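You operate a simulated robot arm through the tools that you are given. There is no shell and no other tool.

Carry out the task below with a simulated two-armed robot. There is one attempt and no reset: what you move stays moved.

## Task
Clamp the seat in the holder and wax its middle with the orange pad block.
Fine: wax from the open teal tin; put the block back. A coat counts when it lies all over at full strength: go over it till it gets no stronger.

The check looks at the end state, three seconds after you hand in, the way a careful person would. Anything else that was tipped, shoved, dropped, spilled or broken makes it a failure.

## Robot
Two 7-joint arms with fingered hands on one trunk that stands fixed in place. Base frame: the origin is at the foot of the trunk, x ahead of it, y to its left, z up; the work surface is at about z = 820. Lengths are in mm, angles in rad, forces in N, time in s.
The left shoulder is at [60, 166, 977], the right one opposite. With the tool pointing down near the work surface each hand reaches from about 360 to 860 mm from the base axis, measured 20 degrees to its own side. Payload 5 kg a hand.
The tool frame of a hand sits at the grasp point between the pads (the TCP): z along the fingers, y along the line on which they close. The tips reach 32 mm beyond it. The gripper opens to 160 mm; its body begins 89 mm behind the TCP. The gripper is a hand of 3 fingers: y runs from the thumb to the fingers, the wrist lies at [0, 0, -267] in the tool frame, and closing takes about 1.5 s.
Orientation is told as [roll, pitch, yaw] about the base's x, y, z axes, in that order, counted from this pose: with the fingers straight down and closing along the base's y, the tool's x points along the base's -x, its y along +y and its z along -z.

## Interface
- The arms move only by the tool jog_arm. It takes "left_plan", "right_plan" or both (then of equal length, played together; a hand with none holds still); each is text: rows parted by semicolons, each of 7 numbers parted by spaces: the shift along the tool's x, y, z in units of 25 mm (1.0 is 25 mm), then the turn, a rotation vector about the tool's x, y, z in units of 4 degrees (1.0 is 4 degrees), then the gripper command, from -1 (shut) to 1 (fully open), values between in proportion. In form: dx dy dz wx wy wz jaw; .... A call has 1 to 20 rows; each row shifts and turns the commanded pose from where the row before left it, along the tool's axes as they then stand. A call with a number of a shift or a turn outside -1 to 1 is refused whole. Each row takes 0.2 s and may step no farther than 50 mm and 0.15 rad from the row before; otherwise, or with a gripper value out of range, the whole call is refused. Where a pose cannot be reached the arm comes as near as it can. A force on the tool above 40 N (or 10 N above the force at the start of the call, whichever is more), or a blocked arm, ends the call early, and 0.2 s more pass. The fingers move at their own pace (about 45 mm/s each) and stop on an object; they squeeze with about 25 N. The grip force told is the motor's: it shows also when the fingers shut on nothing. Time passes only in rows, and 0.2 s behind the last, so rows that do not move let the fingers close. The reply holds the time, the measured pose of the TCP, the force on the tool along the base axes, the opening and the grip force, in the units named above and with some noise, with the torque about the TCP (base axes, N m) and any sound that the robot's microphone picked up.
- Cameras (640 x 400 px; columns grow to the right, rows downward): "scene" is now at [32.7, -55.5, 1623.3]; the picture's right is [-0.65, -0.76, 0.00], its down [-0.50, 0.43, -0.76] and it looks along [0.57, -0.49, -0.66] (base axes); focal length 325 px, centre (320, 200). "left" rides on the left gripper at [-65, -4, -116] in its tool frame; the picture's right is [0.06, -1.00, 0.00], its down [0.87, 0.05, -0.49] and it looks along [0.49, 0.03, 0.87] (tool axes); focal length 261 px, centre (320, 200). "right" rides on the right gripper at [65, -4, -116] in its tool frame; the picture's right is [0.06, 1.00, 0.00], its down [-0.87, 0.05, -0.49] and it looks along [-0.49, 0.03, 0.87] (tool axes); focal length 261 px, centre (320, 200). There is no depth. A picture from a camera that has moved, and an enlarged one, comes with that camera's place and axes in the base frame and with its lens.
- snapshot(camera): a new picture of that camera. It takes no simulated time.
- slide_trunk(by): slides the trunk up (or, below 0, down) by that many mm; the arms and the scene camera ride with it, the base frame stays. It gives what a move gives, with no picture.
- preshape(shape, hand): the hand has 3 fingers and takes this shape, open, in about a second: jaw (thumb against the fingers, like two jaws); tri (thumb and two fingers); tip (a fingertip pinch); poke (one finger out to press); point (the index stretched); flat (the hand flat); cup (the hand cupped); fist (a fist). The gripper value then closes the fingers along that shape, each until it touches; the sizes above hold for jaw. It gives what a move gives, with no picture.
- aim_head(pan, tilt): turns the head with the scene camera to pan (to the left, within 1.501 rad either way) and tilt (down, from -0.506 to 1.204), counted from straight ahead of the robot. It gives what a move gives.
- zoom(camera, box): a new picture of the part [left, top, right, bottom] of that camera's present view, enlarged. It takes no simulated time.
- finish_job(): hands the job in; it is judged then, once.

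Nothing tells you positions but the pictures and the camera data. Unless the task says otherwise, let go and move clear before handing in.

The tools are called after "Call:" as a command line: name --argument value ..., lists and objects as JSON in quotes. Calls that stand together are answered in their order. jog_arm: Moves the arms, as the interface text tells. Its arguments: {"type":"object","properties":{"left_plan":{"type":"string"},"right_plan":{"type":"string"}},"required":[]} The other tools are called the same way: slide_trunk (by) moves the trunk up or down; preshape (shape, hand) gives the hand a shape; aim_head (pan, tilt) turns the head that bears the scene camera; snapshot (camera) takes a picture; zoom (camera, box) takes an enlarged picture of a part of a camera's view; finish_job () hands the job in.

At the start:

```text
clock: 0.0
left_tool_pos: [597.1, -18.2, 1142.0]
left_orientation: [0.001, -0.002, 0.002]
left_force: [1.2, 0.9, 0.6]
left_wrist_torque: [0.0, -0.01, -0.01]
left_width: 159.8
left_gripper_force: 0.0
left_shape: jaw
right_tool_pos: [408.7, -507.9, 1204.3]
right_orientation: [0.0, 0.002, -0.003]
right_force: [-0.2, 0.0, -0.2]
right_wrist_torque: [0.01, 0.01, 0.0]
right_width: 160.0
right_gripper_force: 0.0
right_shape: jaw
trunk travel left (down, up): [-525.0, 65.0]
head pan, tilt (commanded): [-0.71, 0.714]
```

scene: 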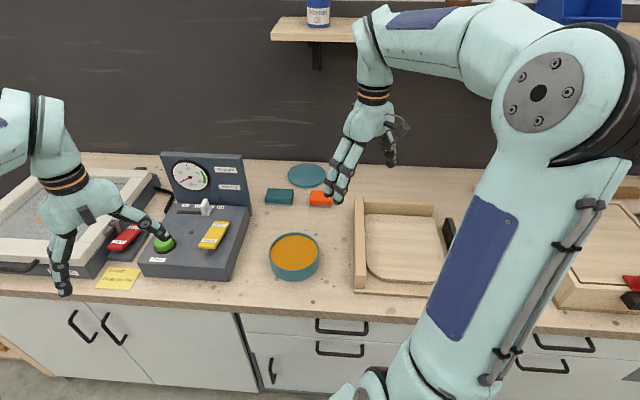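
right: 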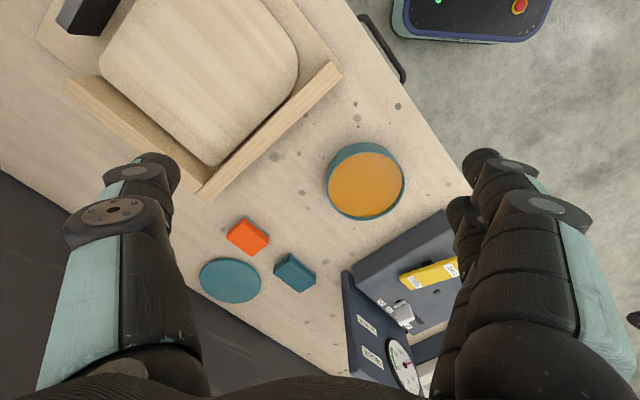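
left: 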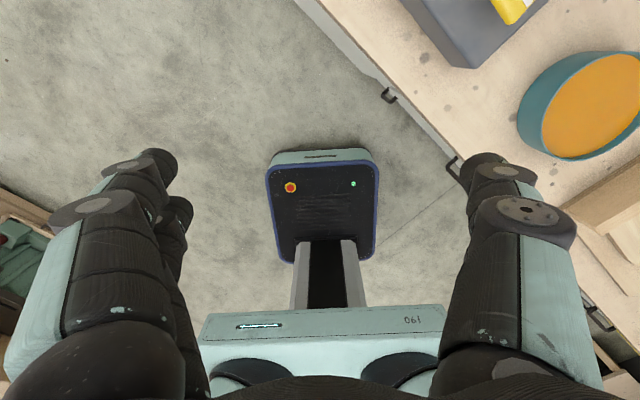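

I see a workbench on the robot's right front: a seat in a wooden holder, an open tin of orange wax, an orange and a teal pad block, the tin's lid, and a control panel with a gauge, levers and a green button. I'll look closer before moving anything.

Call:
zoom --camera "scene" --box '[0, 130, 340, 330]'

Call:
zoom --camera "scene" --box '[240, 150, 480, 300]'

Call:
zoom --camera "right" --box '[60, 0, 460, 250]'

Call:
aim_head --pan -0.3 --tilt 0.8

```text
1.88 times, centred on (170, 230) of scene
camera zoom: at [32.7, -55.5, 1623.3], right [-0.65, -0.76, 0.0], down [-0.5, 0.43, -0.76], along [0.57, -0.49, -0.66], focal length 612 px, centre (602, 144)
```

zoom: 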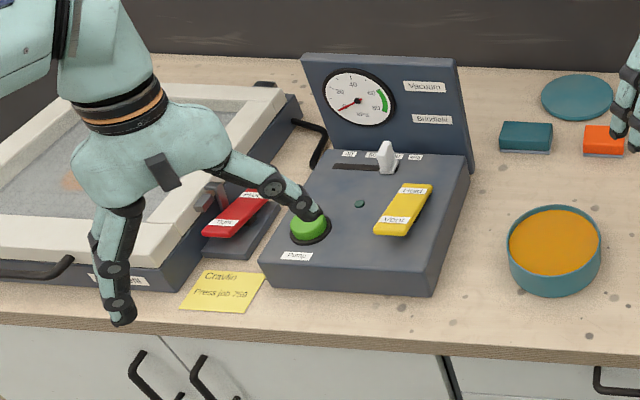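

```text
2.67 times, centred on (360, 225) of scene
camera zoom: at [32.7, -55.5, 1623.3], right [-0.65, -0.76, 0.0], down [-0.5, 0.43, -0.76], along [0.57, -0.49, -0.66], focal length 867 px, centre (213, 133)
```

zoom: 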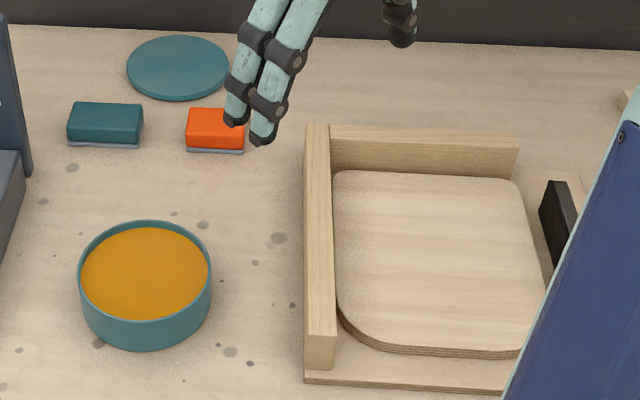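

```text
1.60 times, centred on (260, 125) of right
camera zoom: at [344.9, -511.2, 1320.6], right [-0.06, 1.0, 0.0], down [0.87, 0.05, 0.49], along [0.49, 0.03, -0.87], focal length 417 px, centre (416, 320)
```

zoom: 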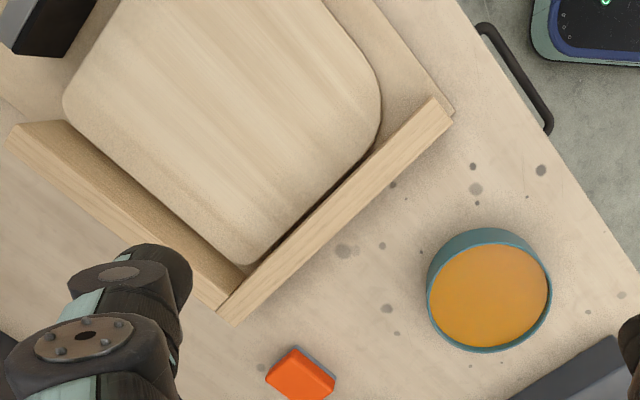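

```text
clock: 0.9
left_tool_pos: [597.5, -19.0, 1142.6]
left_orientation: [-0.003, -0.001, -0.001]
left_force: [0.2, 0.0, 0.4]
left_wrist_torque: [-0.03, 0.0, 0.03]
left_width: 159.8
left_gripper_force: 0.1
left_shape: jaw
right_tool_pos: [410.0, -507.7, 1204.5]
right_orientation: [0.001, 0.001, -0.003]
right_force: [-0.7, 0.3, 0.7]
right_wrist_torque: [-0.02, -0.03, 0.03]
right_width: 159.9
right_gripper_force: 0.0
right_shape: jaw
trunk travel left (down, up): [-525.0, 65.0]
head pan, tilt (commanded): [-0.3, 0.799]
```

The head has turned; I'll take new pictures to find the holder's clamp, the seat and the blocks.

Call:
snapshot --camera "scene"

Call:
aim_head --pan -1.2 --tilt 0.8

```text
taken
camera scene: at [45.8, -24.4, 1616.3], right [-0.3, -0.95, 0.0], down [-0.68, 0.21, -0.7], along [0.67, -0.21, -0.72], focal length 325 px, centre (320, 200)
```

scene: 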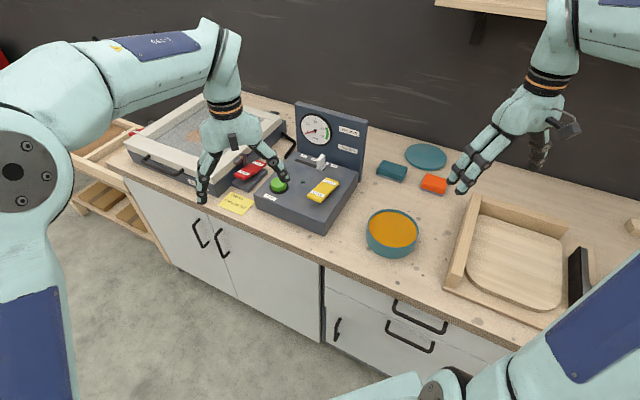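

```text
clock: 2.1
left_tool_pos: [598.2, -18.8, 1143.0]
left_orientation: [0.0, 0.001, 0.0]
left_force: [0.5, -1.1, 0.2]
left_wrist_torque: [0.01, 0.0, -0.01]
left_width: 159.9
left_gripper_force: 0.0
left_shape: jaw
right_tool_pos: [410.2, -508.2, 1204.4]
right_orientation: [0.0, 0.002, -0.001]
right_force: [-0.1, 0.1, -0.2]
right_wrist_torque: [-0.05, 0.0, 0.0]
right_width: 160.0
right_gripper_force: 0.1
right_shape: jaw
trunk travel left (down, up): [-525.0, 65.0]
head pan, tilt (commanded): [-1.201, 0.799]
```

Call:
snapshot --camera "scene"

Call:
aim_head --pan -1.2 --tilt 1.0

```text
taken
camera scene: at [-2.0, -75.7, 1616.3], right [-0.93, -0.36, 0.0], down [-0.26, 0.67, -0.7], along [0.25, -0.65, -0.72], focal length 325 px, centre (320, 200)
```

scene: 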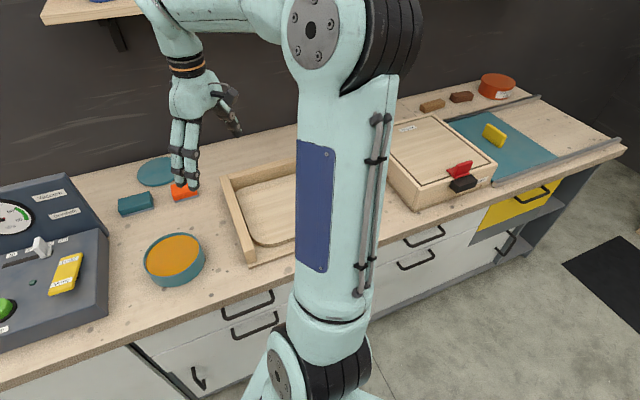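

```text
clock: 2.8
left_tool_pos: [596.9, -19.1, 1143.1]
left_orientation: [-0.001, 0.002, -0.001]
left_force: [-0.1, -0.3, 0.1]
left_wrist_torque: [0.01, -0.04, 0.0]
left_width: 160.0
left_gripper_force: 0.0
left_shape: jaw
right_tool_pos: [409.2, -509.3, 1204.1]
right_orientation: [-0.001, 0.0, -0.003]
right_force: [0.2, 1.6, -0.4]
right_wrist_torque: [-0.04, 0.02, 0.01]
right_width: 159.7
right_gripper_force: 0.1
right_shape: jaw
trunk travel left (down, up): [-525.0, 65.0]
head pan, tilt (commanded): [-1.201, 1.0]
```

Call:
zoom --camera "scene" --box '[0, 100, 320, 300]'

Call:
zoom --camera "scene" --box '[320, 40, 640, 240]'

Call:
zoom --camera "right" --box '[0, 0, 200, 125]'

```text
2.00 times, centred on (160, 200) of scene
camera zoom: at [-6.1, -65.5, 1601.2], right [-0.93, -0.36, 0.0], down [-0.3, 0.78, -0.54], along [0.2, -0.5, -0.84], focal length 650 px, centre (640, 200)
```

zoom: 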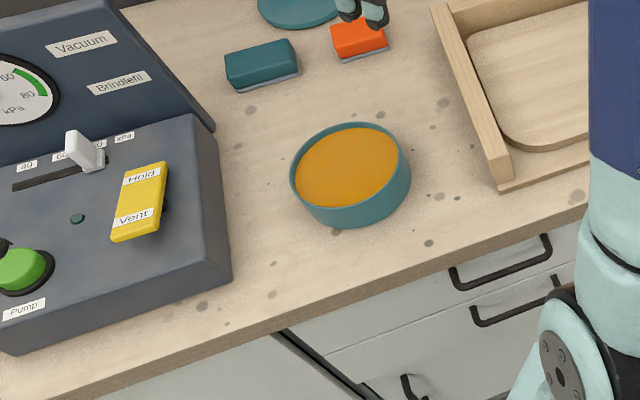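

```text
2.00 times, centred on (480, 140) of scene
camera zoom: at [-6.1, -65.5, 1601.2], right [-0.93, -0.36, 0.0], down [-0.3, 0.78, -0.54], along [0.2, -0.5, -0.84], focal length 650 px, centre (0, 320)
```

zoom: 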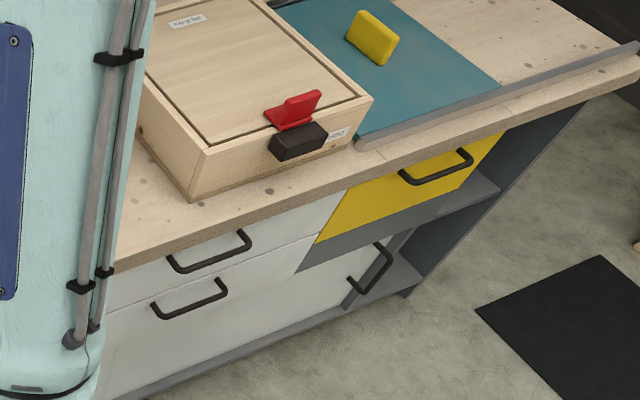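

```text
3.20 times, centred on (100, 62) of right
camera zoom: at [344.9, -511.2, 1320.6], right [-0.06, 1.0, 0.0], down [0.87, 0.05, 0.49], along [0.49, 0.03, -0.87], focal length 834 px, centre (1024, 640)
```

zoom: 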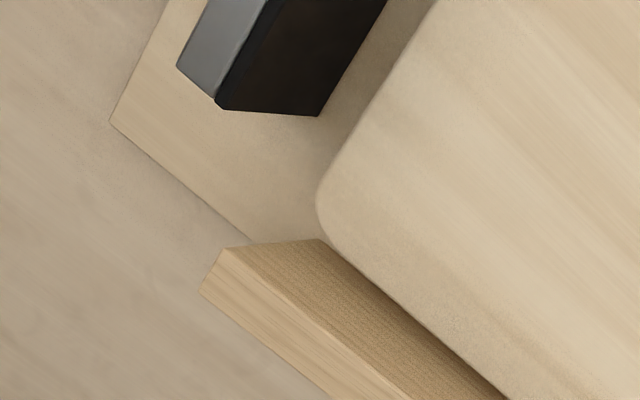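

Objects (bench turned about 45° to my base): orange block ≈ (721,-652), tin ≈ (552,-406), seat centre ≈ (388,-705), and a black clamp jaw ≈ (322,-852). I'll turn the right hand by -45° in yaw to line up with the bench, then move it so its camera views the clamp.

Call:
jog_arm --right_plan "0 0 0 0 0 0.9375 1; 0 0 0 0 0 0.9375 1; 0 0 0 0 0 0.9375 1; 0 0 0 0 0 0.9375 1; 0 0 0 0 0 0.9375 1; 0 0 0 0 0 0.9375 1; 0 0 0 0 0 0.9375 1; 0 0 0 0 0 0.9375 1; 0 0 0 0 0 0.9375 1; 0 0 0 0 0 0.9375 1; 0 0 0 0 0 0.9375 1; 0 0 0 0 0 0.9375 1; 0.1 -1 0 0 0 0 1; 0.1 -1 0 0 0 0 1; 0.1 -1 0 0 0 0 1; 0.1 -1 0 0 0 0 1; 0.1 -1 0 0 0 0 1; 0.1 -1 0 0 0 0 1; 0.1 -1 0 0 0 0 1; 0.1 -1 0 0 0 0 1"

Call:
snapshot --camera "right"

Call:
snapshot --camera "scene"

```text
clock: 7.0
left_tool_pos: [596.8, -18.3, 1142.0]
left_orientation: [-0.002, 0.0, 0.001]
left_force: [0.3, 0.3, -0.4]
left_wrist_torque: [0.01, 0.0, 0.01]
left_width: 159.9
left_gripper_force: 0.1
left_shape: jaw
right_tool_pos: [254.7, -635.7, 1204.3]
right_orientation: [0.002, -0.001, -0.785]
right_force: [0.4, 0.3, 0.2]
right_wrist_torque: [-0.01, -0.03, 0.01]
right_width: 159.9
right_gripper_force: 0.0
right_shape: jaw
trunk travel left (down, up): [-525.0, 65.0]
head pan, tilt (commanded): [-1.201, 1.0]
```

```text
taken
camera right: at [205.5, -591.5, 1320.3], right [0.66, 0.75, 0.0], down [0.65, -0.58, 0.49], along [0.37, -0.32, -0.87], focal length 261 px, centre (320, 200)
```

right: 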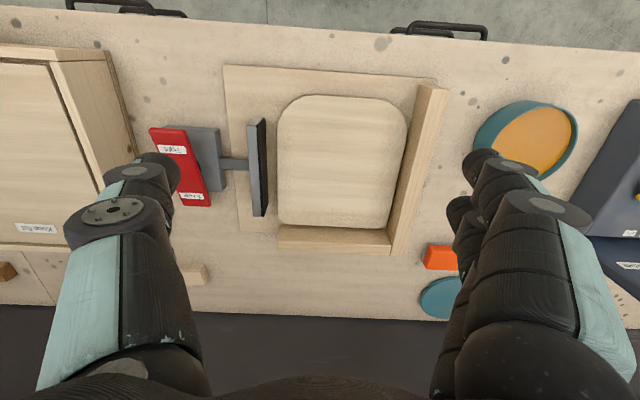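

```text
taken
camera scene: at [-6.5, -65.7, 1601.1], right [-0.93, -0.36, 0.0], down [-0.3, 0.78, -0.54], along [0.2, -0.5, -0.84], focal length 325 px, centre (320, 200)
```

scene: 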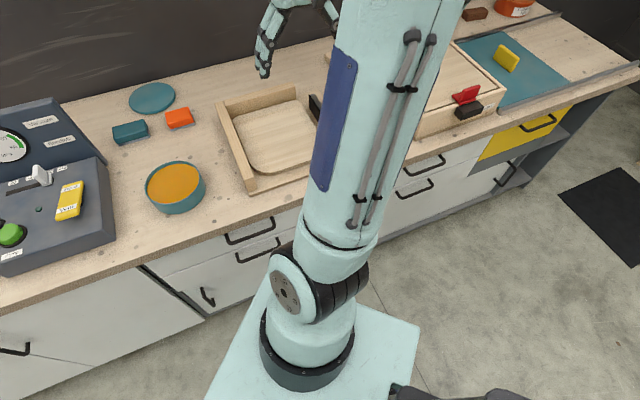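

Call:
zoom --camera "right" --box '[120, 90, 300, 240]'

Call:
zoom --camera "right" --box '[220, 50, 460, 270]'

```text
2.67 times, centred on (210, 165) of right
camera zoom: at [205.5, -591.5, 1320.3], right [0.66, 0.75, 0.0], down [0.65, -0.58, 0.49], along [0.37, -0.32, -0.87], focal length 695 px, centre (613, 293)
```

zoom: 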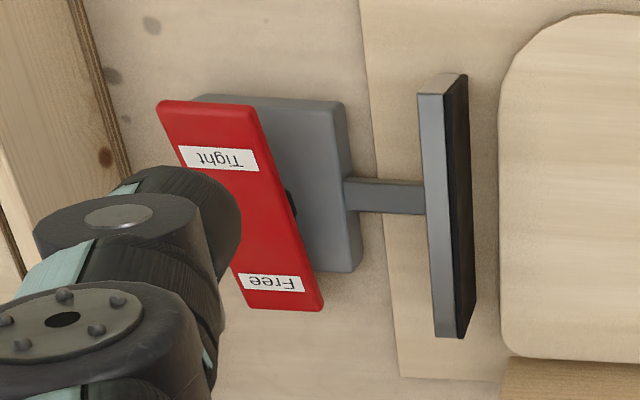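

```text
1.82 times, centred on (340, 160) of right
camera zoom: at [205.5, -591.5, 1320.3], right [0.66, 0.75, 0.0], down [0.65, -0.58, 0.49], along [0.37, -0.32, -0.87], focal length 474 px, centre (284, 273)
```

zoom: 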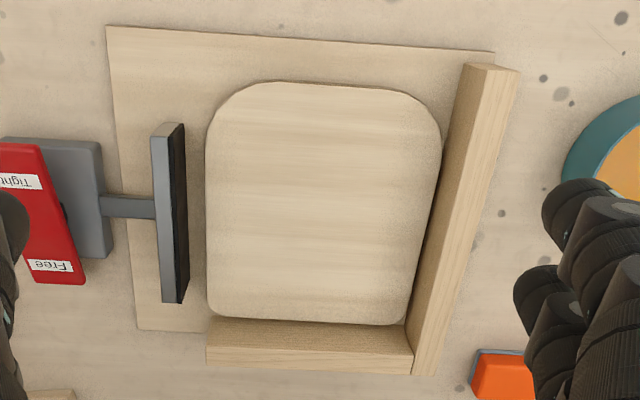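

The clamp has a red rocker marked "Tight" (end near me) and "Free" (far end); the seat lies loose against the fences. I'll move the hand over the rocker for a second view to work out its height.

Call:
jog_arm --right_plan "0 -0.96 0 0 0 0 1; 0 -0.96 0 0 0 0 1; 0 -0.96 0 0 0 0 1; 0 -0.96 0 0 0 0 1; 0 -0.96 0 0 0 0 1; 0 -0.96 0 0 0 0 1; 0 -0.96 0 0 0 0 1; 0 -0.96 0 0 0 0 1; 0 -0.96 0 0 0 0 1; 0 -0.96 0 0 0 0 1"

Call:
snapshot --camera "right"

Call:
snapshot --camera "scene"

```text
clock: 9.2
left_tool_pos: [597.4, -18.4, 1141.9]
left_orientation: [0.0, 0.0, 0.0]
left_force: [-0.2, -0.6, 0.3]
left_wrist_torque: [0.02, -0.01, 0.05]
left_width: 160.0
left_gripper_force: 0.2
left_shape: jaw
right_tool_pos: [84.7, -805.2, 1205.5]
right_orientation: [0.0, 0.001, -0.787]
right_force: [-0.6, 0.2, 0.1]
right_wrist_torque: [0.03, 0.03, 0.0]
right_width: 160.2
right_gripper_force: 0.0
right_shape: jaw
trunk travel left (down, up): [-525.0, 65.0]
head pan, tilt (commanded): [-1.201, 1.0]
```

```text
taken
camera right: at [36.0, -761.4, 1320.6], right [0.66, 0.75, 0.0], down [0.65, -0.58, 0.49], along [0.37, -0.32, -0.87], focal length 261 px, centre (320, 200)
```

right: 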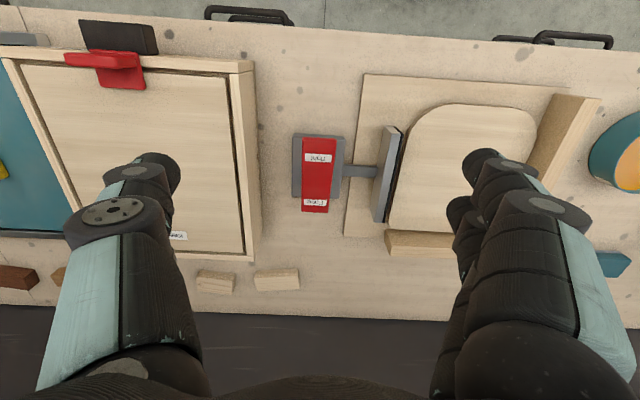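

```text
taken
camera scene: at [-6.3, -66.3, 1601.1], right [-0.93, -0.36, 0.0], down [-0.3, 0.79, -0.54], along [0.2, -0.5, -0.84], focal length 325 px, centre (320, 200)
```

scene: 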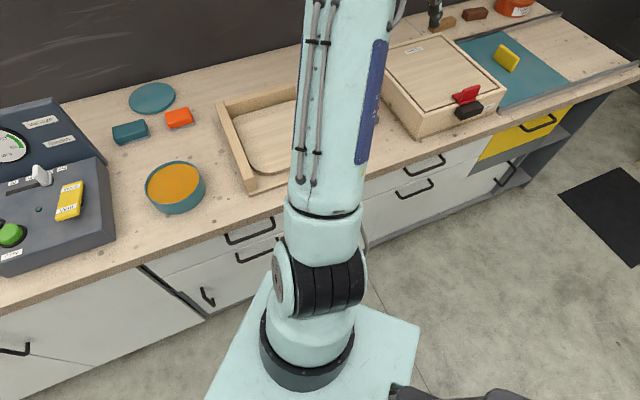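

Call:
zoom --camera "right" --box '[270, 110, 430, 230]'

```text
3.33 times, centred on (350, 170) of right
camera zoom: at [36.0, -761.4, 1320.6], right [0.66, 0.75, 0.0], down [0.65, -0.58, 0.49], along [0.37, -0.32, -0.87], focal length 869 px, centre (220, 300)
```

zoom: 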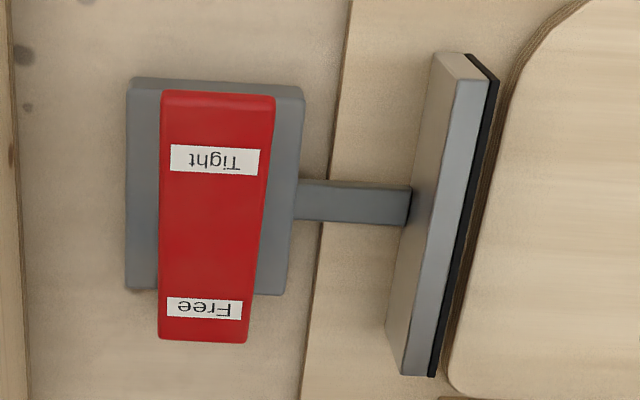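

The rocker's raised "Tight" end is at about (150,-862,905), with "Free" down at about (226,-942,866). I'll shut the fingers and bring the tips to just above the Tight end.

Call:
jog_arm --right_plan "0 0 0 0 0 0 -1; 0 0 0 0 0 0 -1; -0.316 0.018 0.98 0 0 0 -1; -0.316 0.018 0.98 0 0 0 -1; -0.316 0.018 0.98 0 0 0 -1; -0.316 0.018 0.98 0 0 0 -1; -0.316 0.018 0.98 0 0 0 -1; -0.316 0.018 0.98 0 0 0 -1; -0.316 0.018 0.98 0 0 0 -1; -0.316 0.018 0.98 0 0 0 -1; -0.316 0.018 0.98 0 0 0 -1; -0.316 0.018 0.98 0 0 0 -1"

Call:
snapshot --camera "right"

Call:
snapshot --camera "scene"

```text
clock: 11.8
left_tool_pos: [598.0, -20.3, 1141.9]
left_orientation: [0.0, 0.002, 0.001]
left_force: [0.3, 0.2, -0.5]
left_wrist_torque: [0.02, 0.02, -0.01]
left_width: 159.9
left_gripper_force: 0.1
left_shape: jaw
right_tool_pos: [145.4, -856.7, 959.3]
right_orientation: [0.001, 0.001, -0.787]
right_force: [-0.1, -1.0, -0.6]
right_wrist_torque: [-0.02, 0.0, 0.0]
right_width: 0.0
right_gripper_force: 25.0
right_shape: jaw
trunk travel left (down, up): [-525.0, 65.0]
head pan, tilt (commanded): [-1.201, 1.0]
```

```text
taken
camera right: at [95.2, -813.1, 1074.9], right [0.66, 0.75, 0.0], down [0.65, -0.58, 0.49], along [0.37, -0.33, -0.87], focal length 261 px, centre (320, 200)
```

right: 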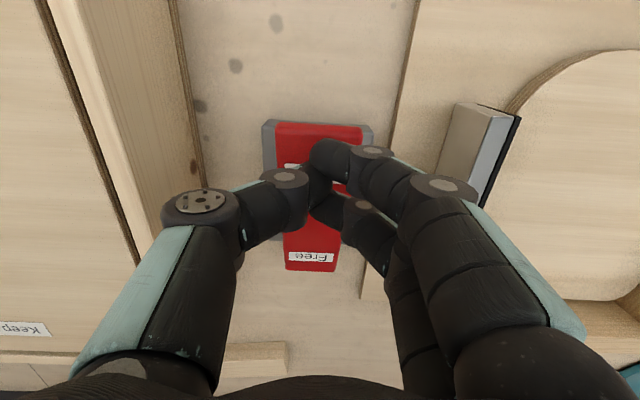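

```text
taken
camera scene: at [-5.9, -66.3, 1601.1], right [-0.93, -0.36, 0.0], down [-0.3, 0.79, -0.54], along [0.2, -0.5, -0.84], focal length 325 px, centre (320, 200)
```

scene: 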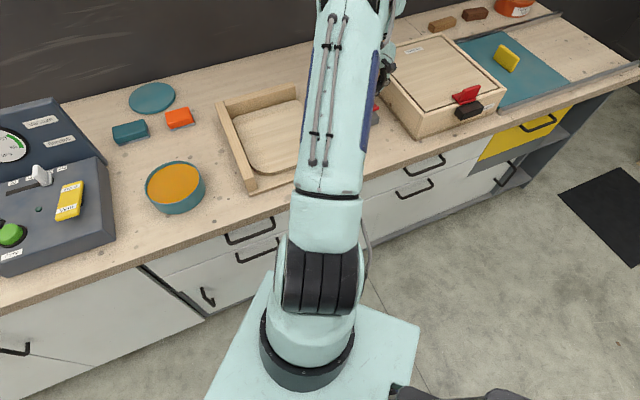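

The closed fingertips are right above the Tight end. Pressing straight down now in small steps.

Call:
jog_arm --right_plan "0.1 0 0.3 0 0 0 -1; 0 0 0.3 0 0 0 -1; 0 0 0.3 0 0 0 -1; 0 0 0.25 0 0 0 -1; 0 0 0.25 0 0 0 -1; 0 0 0.25 0 0 0 -1; 0 0 0.25 0 0 0 -1; 0 0 0.25 0 0 0 -1; 0 0 0.25 0 0 0 -1"

Call:
snapshot --camera "right"

```text
clock: 13.7
left_tool_pos: [596.5, -15.4, 1143.5]
left_orientation: [-0.003, 0.0, -0.001]
left_force: [-0.1, 0.3, -0.2]
left_wrist_torque: [0.01, -0.01, 0.0]
left_width: 159.6
left_gripper_force: 0.1
left_shape: jaw
right_tool_pos: [141.8, -854.4, 911.5]
right_orientation: [-0.002, -0.009, -0.792]
right_force: [-2.6, 16.2, 27.3]
right_wrist_torque: [0.09, -0.35, 0.18]
right_width: 0.1
right_gripper_force: 24.7
right_shape: jaw
trunk travel left (down, up): [-525.0, 65.0]
head pan, tilt (commanded): [-1.201, 1.0]
stopped in row 9 (right hand): the force on the tool passed its limit at 42 N (the readings are from after the stop); the commanded pose is now the measured one
```

```text
taken
camera right: at [92.4, -809.1, 1027.2], right [0.67, 0.75, 0.0], down [0.65, -0.58, 0.5], along [0.37, -0.33, -0.87], focal length 261 px, centre (320, 200)
```

right: 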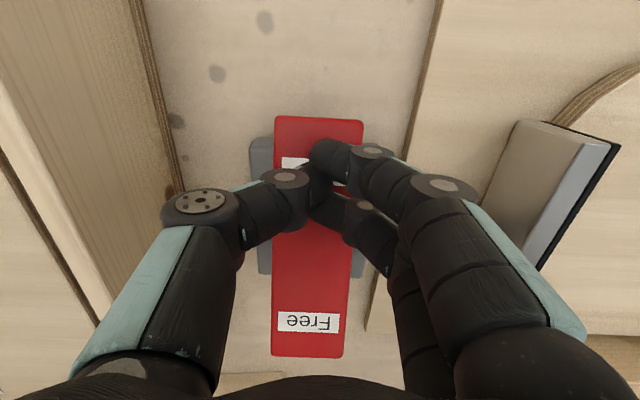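

Call:
jog_arm --right_plan "0.1 0 0.15 0 0 0 -1; 0.1 0 0.15 0 0 0 -1; 0 0 0.15 0 0 0 -1; 0 0 0.15 0 0 0 -1; 0 0 0.15 0 0 0 -1; 0 0 0.15 0 0 0 -1; 0 0 0.15 0 0 0 -1; 0 0 0.15 0 0 0 -1"

Call:
snapshot --camera "right"

```text
clock: 14.2
left_tool_pos: [596.1, -14.9, 1142.8]
left_orientation: [-0.004, -0.001, -0.002]
left_force: [0.3, -0.3, -0.4]
left_wrist_torque: [-0.02, -0.03, -0.02]
left_width: 160.1
left_gripper_force: 0.0
left_shape: jaw
right_tool_pos: [141.7, -853.3, 912.1]
right_orientation: [-0.001, -0.015, -0.791]
right_force: [-2.7, 16.4, 28.7]
right_wrist_torque: [0.01, -0.38, 0.22]
right_width: 0.0
right_gripper_force: 25.3
right_shape: jaw
trunk travel left (down, up): [-525.0, 65.0]
head pan, tilt (commanded): [-1.201, 1.0]
stopped in row 2 (right hand): the force on the tool passed its limit at 46 N (the readings are from after the stop); the commanded pose is now the measured one
```

```text
taken
camera right: at [92.0, -808.2, 1026.2], right [0.66, 0.75, 0.0], down [0.65, -0.57, 0.5], along [0.37, -0.34, -0.86], focal length 261 px, centre (320, 200)
```

right: 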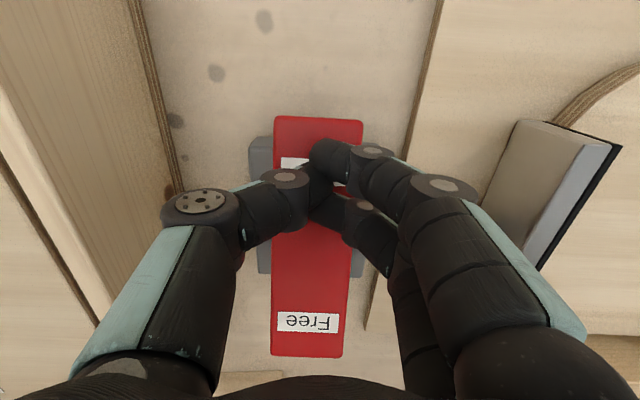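

Call:
zoom --camera "right" --box '[220, 90, 420, 215]'

Call:
zoom --camera "scene" --box '[300, 40, 460, 180]'

```text
3.20 times, centred on (320, 152) of right
camera zoom: at [92.0, -808.2, 1026.2], right [0.66, 0.75, 0.0], down [0.65, -0.57, 0.5], along [0.37, -0.34, -0.86], focal length 834 px, centre (320, 352)
```

zoom: 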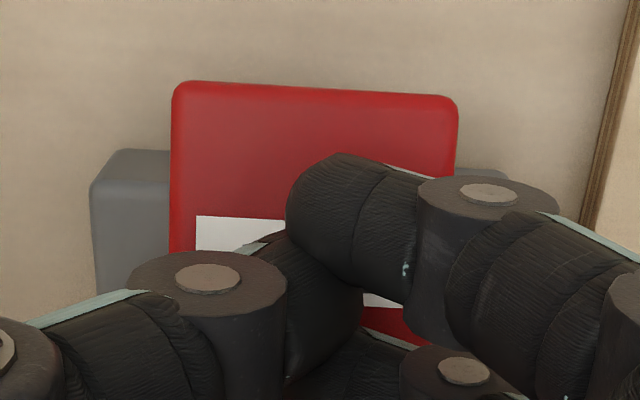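

```text
2.86 times, centred on (380, 110) of scene
camera zoom: at [-7.2, -60.8, 1601.4], right [-0.93, -0.36, 0.0], down [-0.3, 0.78, -0.54], along [0.2, -0.51, -0.84], focal length 928 px, centre (149, 457)
```

zoom: 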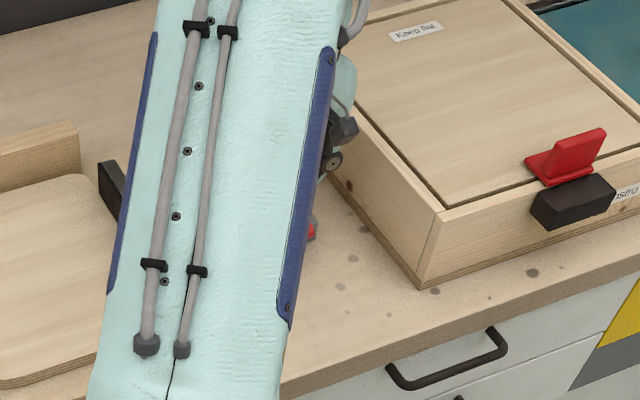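

The rocker stopped partway with about 42 N because I'm pressing close to its pivot. I'll lift, see whether it latched, and press again farther out.

Call:
jog_arm --right_plan "0 0 -0.5 0 0 0 -1; 0 0 -0.5 0 0 0 -1; 0.25 0 -0.5 0 0 0 -1; 0.25 0 -0.5 0 0 0 -1; 0.25 0 -0.5 0 0 0 -1; 0.25 0 -0.5 0 0 0 -1; 0.2 0 0 0 0 0 -1"

Call:
snapshot --camera "right"

```text
clock: 15.8
left_tool_pos: [597.8, -18.1, 1143.3]
left_orientation: [0.0, 0.001, 0.0]
left_force: [-0.1, 0.6, -0.9]
left_wrist_torque: [-0.03, -0.03, 0.01]
left_width: 160.0
left_gripper_force: 0.0
left_shape: jaw
right_tool_pos: [120.6, -835.4, 981.2]
right_orientation: [0.001, -0.01, -0.787]
right_force: [0.4, 0.1, -0.1]
right_wrist_torque: [-0.03, -0.04, 0.01]
right_width: 0.0
right_gripper_force: 24.5
right_shape: jaw
trunk travel left (down, up): [-525.0, 65.0]
head pan, tilt (commanded): [-1.201, 1.0]
```

```text
taken
camera right: at [71.1, -789.7, 1096.2], right [0.66, 0.75, 0.0], down [0.65, -0.57, 0.5], along [0.37, -0.33, -0.87], focal length 261 px, centre (320, 200)
```

right: 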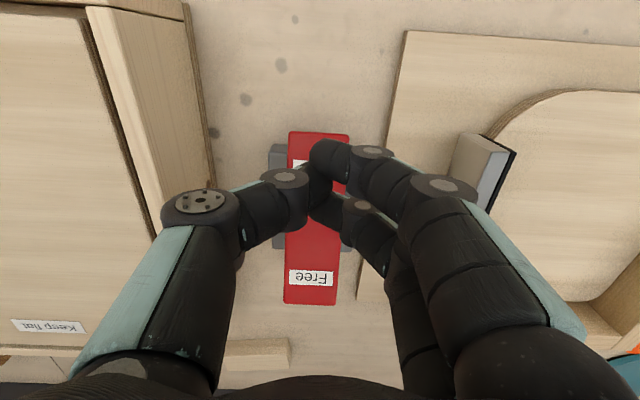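

Call:
jog_arm --right_plan "0.188 -0.016 -0.9 0 0 0 -1; 0.188 -0.016 -0.9 0 0 0 -1; 0.188 -0.016 -0.9 0 0 0 -1; 0.188 -0.016 -0.9 0 0 0 -1; 0.188 -0.016 -0.9 0 0 0 -1; 0.188 -0.016 -0.9 0 0 0 -1; 0.188 -0.016 -0.9 0 0 0 -1; 0.188 -0.016 -0.9 0 0 0 -1; 0.188 -0.016 -0.9 0 0 0 -1; 0.188 -0.016 -0.9 0 0 0 -1; 0 0 0 0 0 0 1; 0 0 0 0 0 0 1; 0 0 0 0 0 0 1; 0 0 0 0 0 0 1; 0 0 0 0 0 0 1; 0 0 0 0 0 0 1; 0 0 0 0 0 0 1; 0 0 0 0 0 0 1"

Call:
snapshot --camera "right"

Call:
zoom --camera "right" --box '[270, 110, 430, 230]'

```text
clock: 19.6
left_tool_pos: [597.7, -19.1, 1142.6]
left_orientation: [0.001, -0.001, 0.0]
left_force: [-0.4, -0.3, -0.4]
left_wrist_torque: [-0.02, -0.02, -0.02]
left_width: 159.7
left_gripper_force: 0.2
left_shape: jaw
right_tool_pos: [85.2, -802.7, 1207.1]
right_orientation: [-0.001, -0.011, -0.788]
right_force: [-0.5, 0.9, 0.3]
right_wrist_torque: [0.01, -0.02, 0.01]
right_width: 160.0
right_gripper_force: 0.0
right_shape: jaw
trunk travel left (down, up): [-525.0, 65.0]
head pan, tilt (commanded): [-1.201, 1.0]
```

```text
taken
camera right: at [34.6, -757.4, 1320.6], right [0.66, 0.75, 0.0], down [0.65, -0.57, 0.5], along [0.37, -0.33, -0.87], focal length 261 px, centre (320, 200)
```

right: 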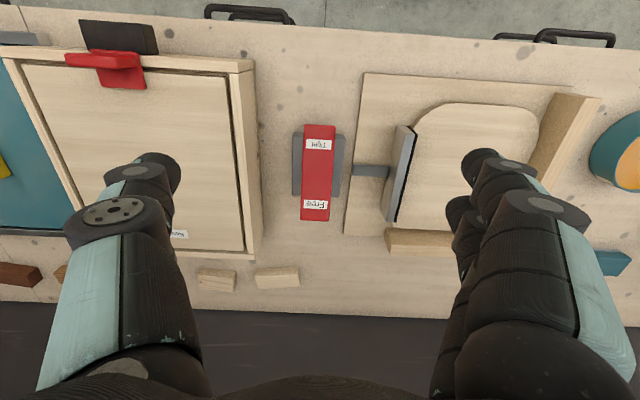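

```text
3.33 times, centred on (350, 170) of right
camera zoom: at [34.6, -757.4, 1320.6], right [0.66, 0.75, 0.0], down [0.65, -0.57, 0.5], along [0.37, -0.33, -0.87], focal length 869 px, centre (220, 300)
```

zoom: 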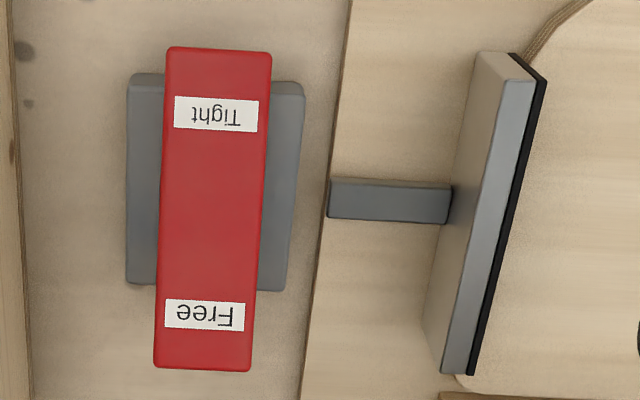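

The jaw has moved in against the seat and the rocker now sits with "Tight" down. I'll move back over the seat to confirm it is held against the fence.

Call:
jog_arm --right_plan "0 0.97 0 0 0 0 1; 0 0.97 0 0 0 0 1; 0 0.97 0 0 0 0 1; 0 0.97 0 0 0 0 1; 0 0.97 0 0 0 0 1; 0 0.97 0 0 0 0 1; 0 0.97 0 0 0 0 1; 0 0.97 0 0 0 0 1; 0 0.97 0 0 0 0 1; 0 0.97 0 0 0 0 1; 0 0.97 0 0 0 0 1"

Call:
snapshot --camera "right"

Call:
zoom --camera "right" --box '[200, 50, 460, 260]'

Call:
zoom --camera "scene" --box '[100, 60, 340, 220]'

```text
clock: 22.0
left_tool_pos: [598.5, -18.2, 1142.9]
left_orientation: [0.0, 0.002, -0.001]
left_force: [-0.4, -1.2, 0.7]
left_wrist_torque: [0.0, -0.03, -0.01]
left_width: 160.0
left_gripper_force: 0.0
left_shape: jaw
right_tool_pos: [272.8, -615.8, 1207.4]
right_orientation: [-0.002, -0.01, -0.788]
right_force: [-0.1, 0.4, -0.8]
right_wrist_torque: [0.02, 0.0, 0.01]
right_width: 159.8
right_gripper_force: 0.1
right_shape: jaw
trunk travel left (down, up): [-525.0, 65.0]
head pan, tilt (commanded): [-1.201, 1.0]
```

```text
taken
camera right: at [223.5, -569.8, 1322.4], right [0.66, 0.75, 0.0], down [0.65, -0.57, 0.5], along [0.37, -0.33, -0.87], focal length 261 px, centre (320, 200)
```

right: 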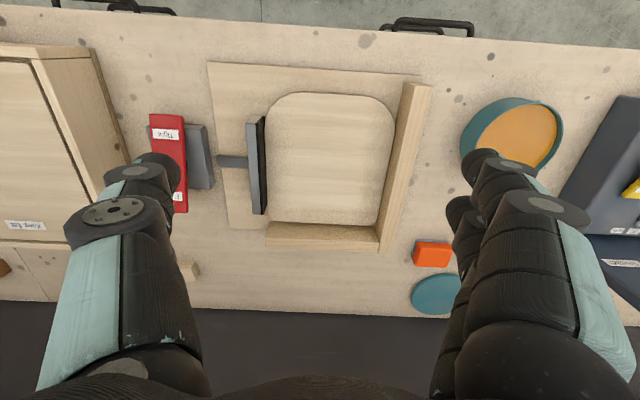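

```text
1.90 times, centred on (330, 155) of right
camera zoom: at [223.5, -569.8, 1322.4], right [0.66, 0.75, 0.0], down [0.65, -0.57, 0.5], along [0.37, -0.33, -0.87], focal length 496 px, centre (301, 286)
```

zoom: 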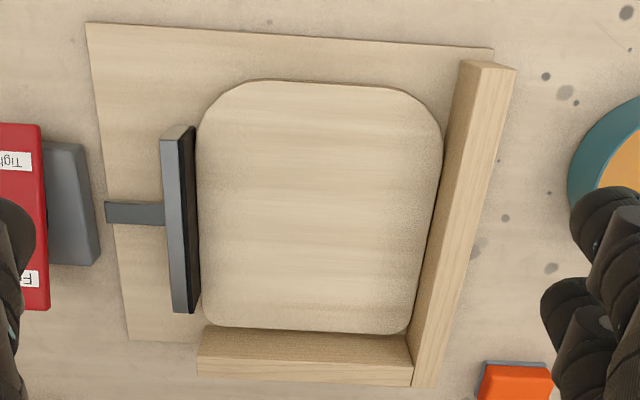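

```text
2.50 times, centred on (220, 140) of scene
camera zoom: at [-5.9, -65.1, 1601.2], right [-0.93, -0.36, 0.0], down [-0.3, 0.78, -0.54], along [0.2, -0.5, -0.84], focal length 812 px, centre (570, 350)
```

zoom: 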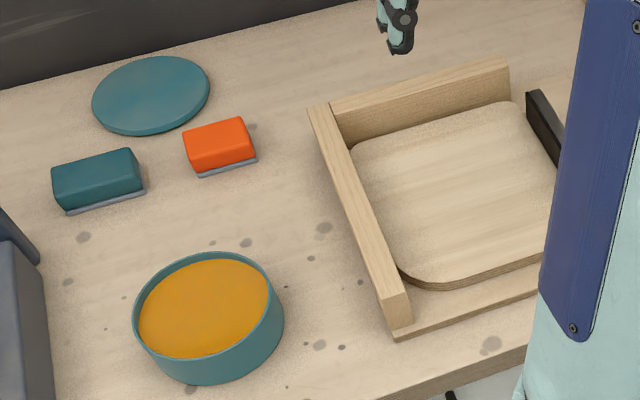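

The seat is clamped between jaw and fence. Next I'll move the right hand toward the orange block (about D=960 in bench depth) to see it closely and check reach.

Call:
jog_arm --right_plan "-0.5 0.97 0.5 0 0 0 1; -0.5 0.97 0.5 0 0 0 1; -0.5 0.97 0.5 0 0 0 1; -0.5 0.97 0.5 0 0 0 1; -0.5 0.97 0.5 0 0 0 1; -0.5 0.97 0.5 0 0 0 1; -0.5 0.97 0.5 0 0 0 1; -0.5 0.97 0.5 0 0 0 1; -0.5 0.97 0.5 0 0 0 1; -0.5 0.97 0.5 0 0 0 1; -0.5 0.97 0.5 0 0 0 1; -0.5 0.97 0.5 0 0 0 1"

Call:
snapshot --camera "right"

Call:
snapshot --camera "scene"

```text
clock: 24.6
left_tool_pos: [598.8, -18.2, 1141.8]
left_orientation: [0.001, 0.0, 0.001]
left_force: [0.1, 0.3, 0.0]
left_wrist_torque: [-0.01, 0.03, 0.03]
left_width: 160.0
left_gripper_force: 0.1
left_shape: jaw
right_tool_pos: [584.0, -516.0, 1056.2]
right_orientation: [-0.001, -0.012, -0.786]
right_force: [-1.1, -0.1, -0.4]
right_wrist_torque: [-0.02, -0.01, 0.05]
right_width: 160.1
right_gripper_force: 0.1
right_shape: jaw
trunk travel left (down, up): [-525.0, 65.0]
head pan, tilt (commanded): [-1.201, 1.0]
```

```text
taken
camera right: at [534.7, -470.9, 1171.1], right [0.66, 0.75, 0.0], down [0.65, -0.57, 0.5], along [0.37, -0.33, -0.87], focal length 261 px, centre (320, 200)
```

right: 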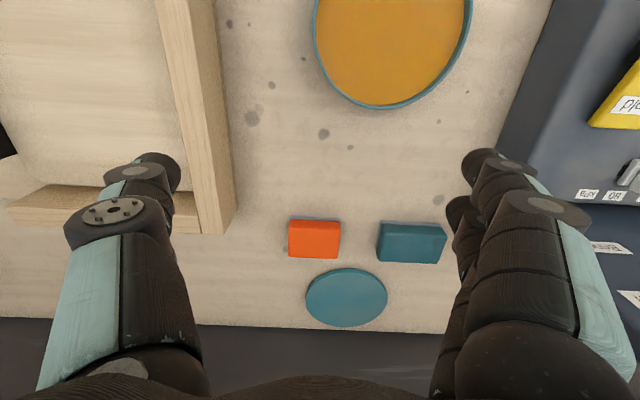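

```text
taken
camera scene: at [-5.1, -65.3, 1601.2], right [-0.93, -0.36, 0.0], down [-0.3, 0.78, -0.54], along [0.19, -0.5, -0.84], focal length 325 px, centre (320, 200)
```

scene: 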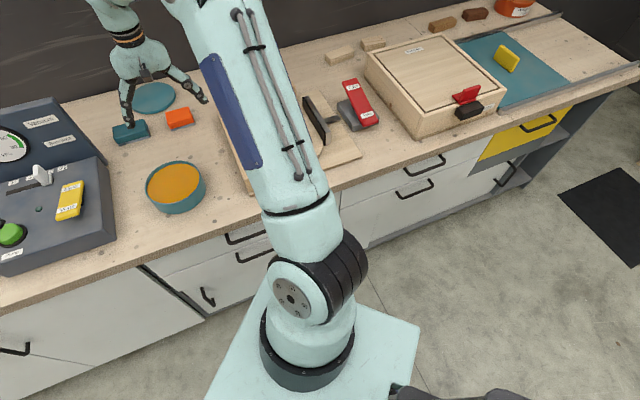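

Call:
zoom --camera "right" --box '[260, 190, 460, 340]'

Call:
zoom --camera "scene" --box '[80, 60, 240, 220]'

```text
2.67 times, centred on (360, 265) of right
camera zoom: at [534.7, -470.9, 1171.1], right [0.66, 0.75, 0.0], down [0.65, -0.57, 0.5], along [0.37, -0.33, -0.87], focal length 695 px, centre (213, 27)
```

zoom: 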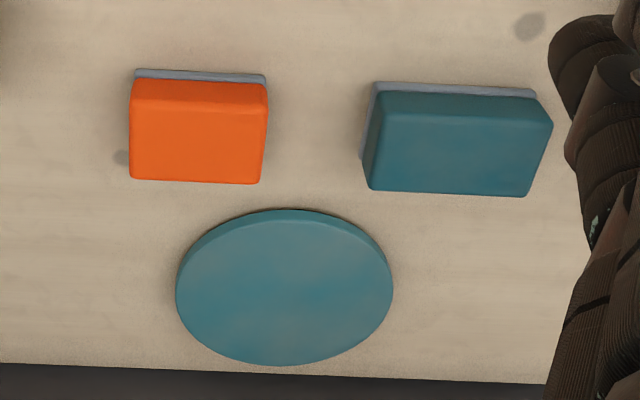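

```text
2.50 times, centred on (160, 140) of scene
camera zoom: at [-5.1, -65.3, 1601.2], right [-0.93, -0.36, 0.0], down [-0.3, 0.78, -0.54], along [0.19, -0.5, -0.84], focal length 812 px, centre (720, 350)
```

zoom: 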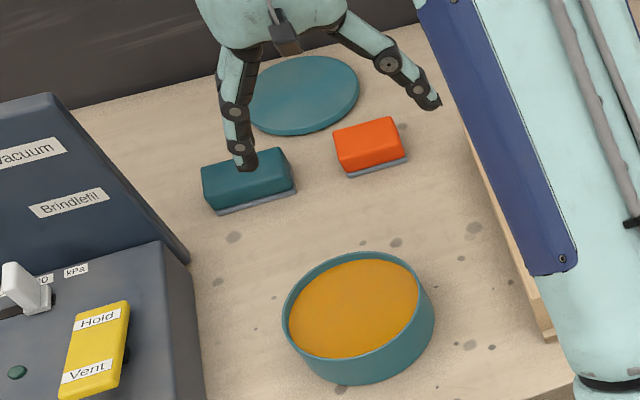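

The orange block's top centre is at about (721,-649,856), roughly 77 mm along the bench by 50 mm deep. I'll narrow the opening to about 115 mm so the fingers clear the teal block, and go above it at a safe height to test reach.

Call:
jog_arm --right_plan "-0.956 0.015 0.4 0.11 0.11 0 0.44; -0.956 0.015 0.4 0 0 0 0.44; -0.956 0.015 0.4 0 0 0 0.44; -0.956 0.015 0.4 0 0 0 0.44; -0.956 0.015 0.4 0 0 0 0.44; -0.956 0.015 0.4 0 0 0 0.44; -0.956 0.015 0.4 0 0 0 0.44; -0.956 0.015 0.4 0 0 0 0.44; 0 0 0 0 0 0 0.44"

Call:
snapshot --camera "right"

Call:
snapshot --camera "scene"

```text
clock: 26.6
left_tool_pos: [596.6, -17.5, 1141.9]
left_orientation: [-0.001, 0.001, -0.002]
left_force: [-0.6, 0.3, 0.2]
left_wrist_torque: [0.01, -0.01, -0.01]
left_width: 159.9
left_gripper_force: 0.1
left_shape: jaw
right_tool_pos: [695.6, -621.4, 989.0]
right_orientation: [-0.009, -0.004, -0.787]
right_force: [0.2, 0.4, 0.6]
right_wrist_torque: [0.01, 0.0, -0.02]
right_width: 115.5
right_gripper_force: 0.0
right_shape: jaw
right hand out of reach, approached as far as the arm can: row 7, 8
trunk travel left (down, up): [-525.0, 65.0]
head pan, tilt (commanded): [-1.201, 1.0]
```

```text
taken
camera right: at [647.3, -576.4, 1105.0], right [0.66, 0.75, -0.01], down [0.65, -0.57, 0.49], along [0.36, -0.33, -0.87], focal length 261 px, centre (320, 200)
```

right: 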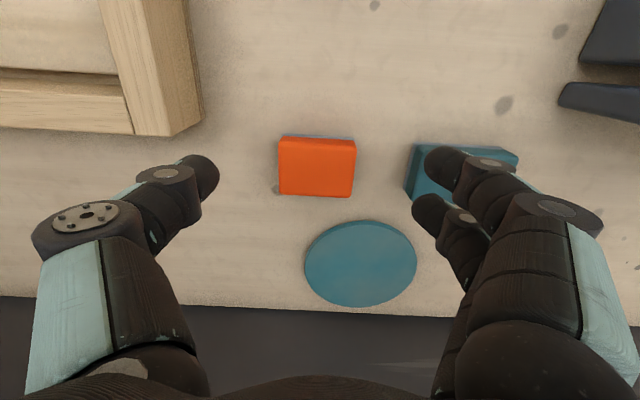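

```text
taken
camera scene: at [-6.4, -65.0, 1601.1], right [-0.93, -0.36, 0.0], down [-0.3, 0.78, -0.54], along [0.2, -0.5, -0.84], focal length 325 px, centre (320, 200)
```

scene: 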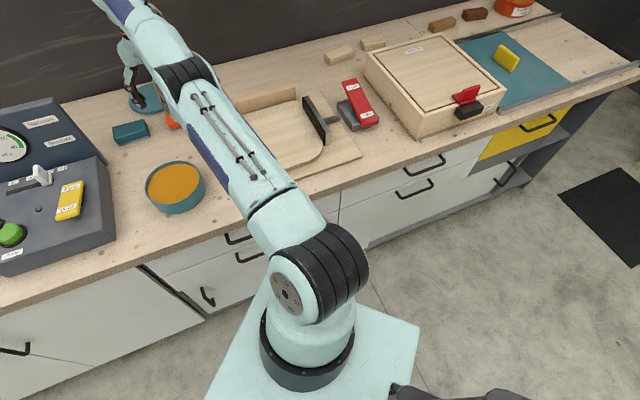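

The wrist reaches its limit about 40 mm short with the tool straight down. I'll tilt the tool 10° (fingers pointing slightly outward), which brings the wrist back within reach.

Call:
jog_arm --right_plan "0 0 0 0 -0.5 0 0.44; 0 0 0 0 -0.5 0 0.44; 0 0 0 0 -0.5 0 0.44; 0 0 0 0 -0.5 0 0.44; 0 0 0 0 -0.5 0 0.44"

Call:
snapshot --camera "right"

```text
clock: 27.8
left_tool_pos: [597.8, -17.1, 1142.3]
left_orientation: [-0.001, 0.0, -0.001]
left_force: [0.1, 0.7, -0.3]
left_wrist_torque: [-0.02, -0.01, 0.03]
left_width: 160.1
left_gripper_force: 0.1
left_shape: jaw
right_tool_pos: [696.0, -622.3, 989.0]
right_orientation: [-0.009, -0.179, -0.785]
right_force: [0.5, 0.3, 0.4]
right_wrist_torque: [-0.01, 0.0, 0.04]
right_width: 115.6
right_gripper_force: 0.0
right_shape: jaw
trunk travel left (down, up): [-525.0, 65.0]
head pan, tilt (commanded): [-1.201, 1.0]
```

```text
taken
camera right: at [633.7, -563.7, 1091.9], right [0.66, 0.75, -0.02], down [0.58, -0.5, 0.64], along [0.47, -0.43, -0.77], focal length 261 px, centre (320, 200)
```

right: 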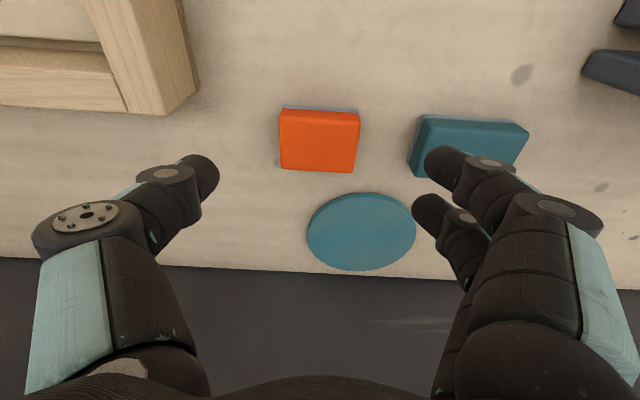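

Call:
zoom --camera "right" --box '[250, 90, 400, 190]'

```text
4.00 times, centred on (325, 140) of right
camera zoom: at [633.7, -563.7, 1091.9], right [0.66, 0.75, -0.02], down [0.58, -0.5, 0.64], along [0.47, -0.43, -0.77], focal length 1043 px, centre (300, 440)
```

zoom: 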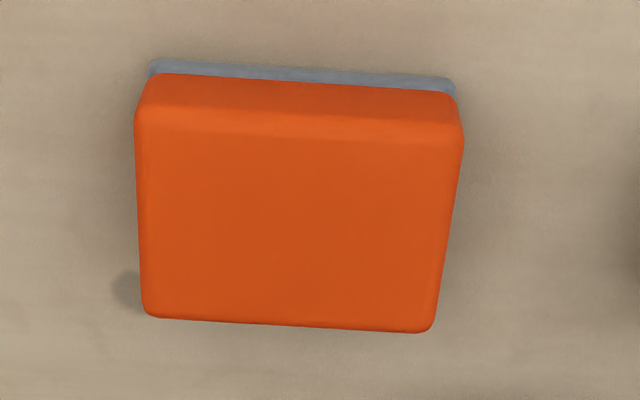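

Block centre is at D≈972, L≈53 (about (724,-650)), aligned with my hand. I'll descend most of the way and check finger clearance.

Call:
jog_arm --right_plan "-0.17 0.004 0.8 -0.12 0 0 0.44; -0.17 0.004 0.8 0 0 0 0.44; -0.17 0.004 0.8 0 0 0 0.44; -0.166 0.004 0.8 0 0 0 0.44; 0 0 0 0 0 0 0.44"

Call:
snapshot --camera "right"

Call:
zoom --camera "scene" --box '[80, 40, 240, 180]'

```text
clock: 29.0
left_tool_pos: [596.1, -17.7, 1141.8]
left_orientation: [0.0, 0.0, 0.0]
left_force: [0.1, 1.3, -0.2]
left_wrist_torque: [0.0, 0.0, 0.0]
left_width: 159.9
left_gripper_force: 0.1
left_shape: jaw
right_tool_pos: [716.8, -643.4, 913.3]
right_orientation: [-0.001, -0.178, -0.786]
right_force: [-0.1, 0.0, 0.0]
right_wrist_torque: [-0.01, -0.01, 0.0]
right_width: 115.6
right_gripper_force: 0.1
right_shape: jaw
trunk travel left (down, up): [-525.0, 65.0]
head pan, tilt (commanded): [-1.201, 1.0]
```

```text
taken
camera right: at [654.8, -585.8, 1015.9], right [0.66, 0.75, -0.01], down [0.58, -0.51, 0.64], along [0.47, -0.43, -0.77], focal length 261 px, centre (320, 200)
```

right: 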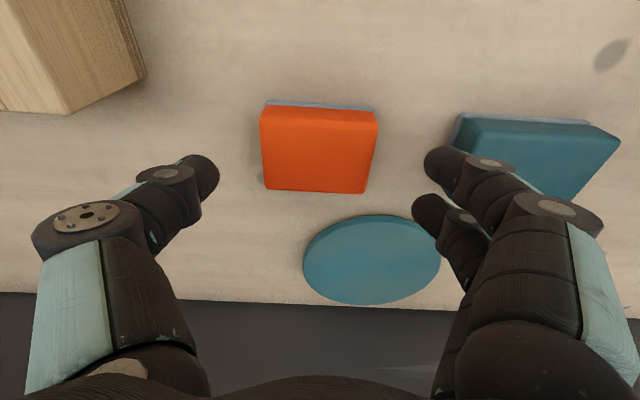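

```text
2.86 times, centred on (160, 110) of scene
camera zoom: at [-6.4, -65.2, 1601.2], right [-0.93, -0.36, 0.0], down [-0.3, 0.78, -0.54], along [0.2, -0.5, -0.84], focal length 928 px, centre (777, 457)
```

zoom: 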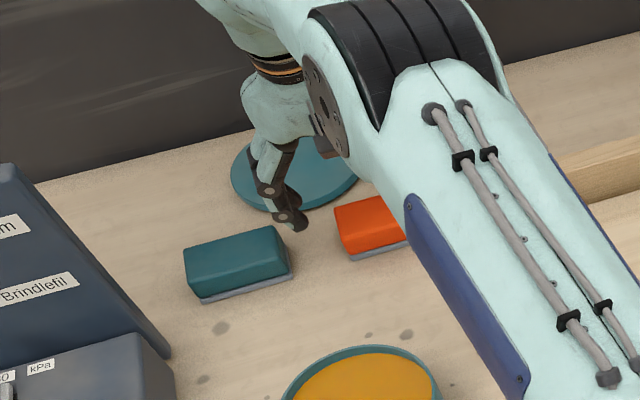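

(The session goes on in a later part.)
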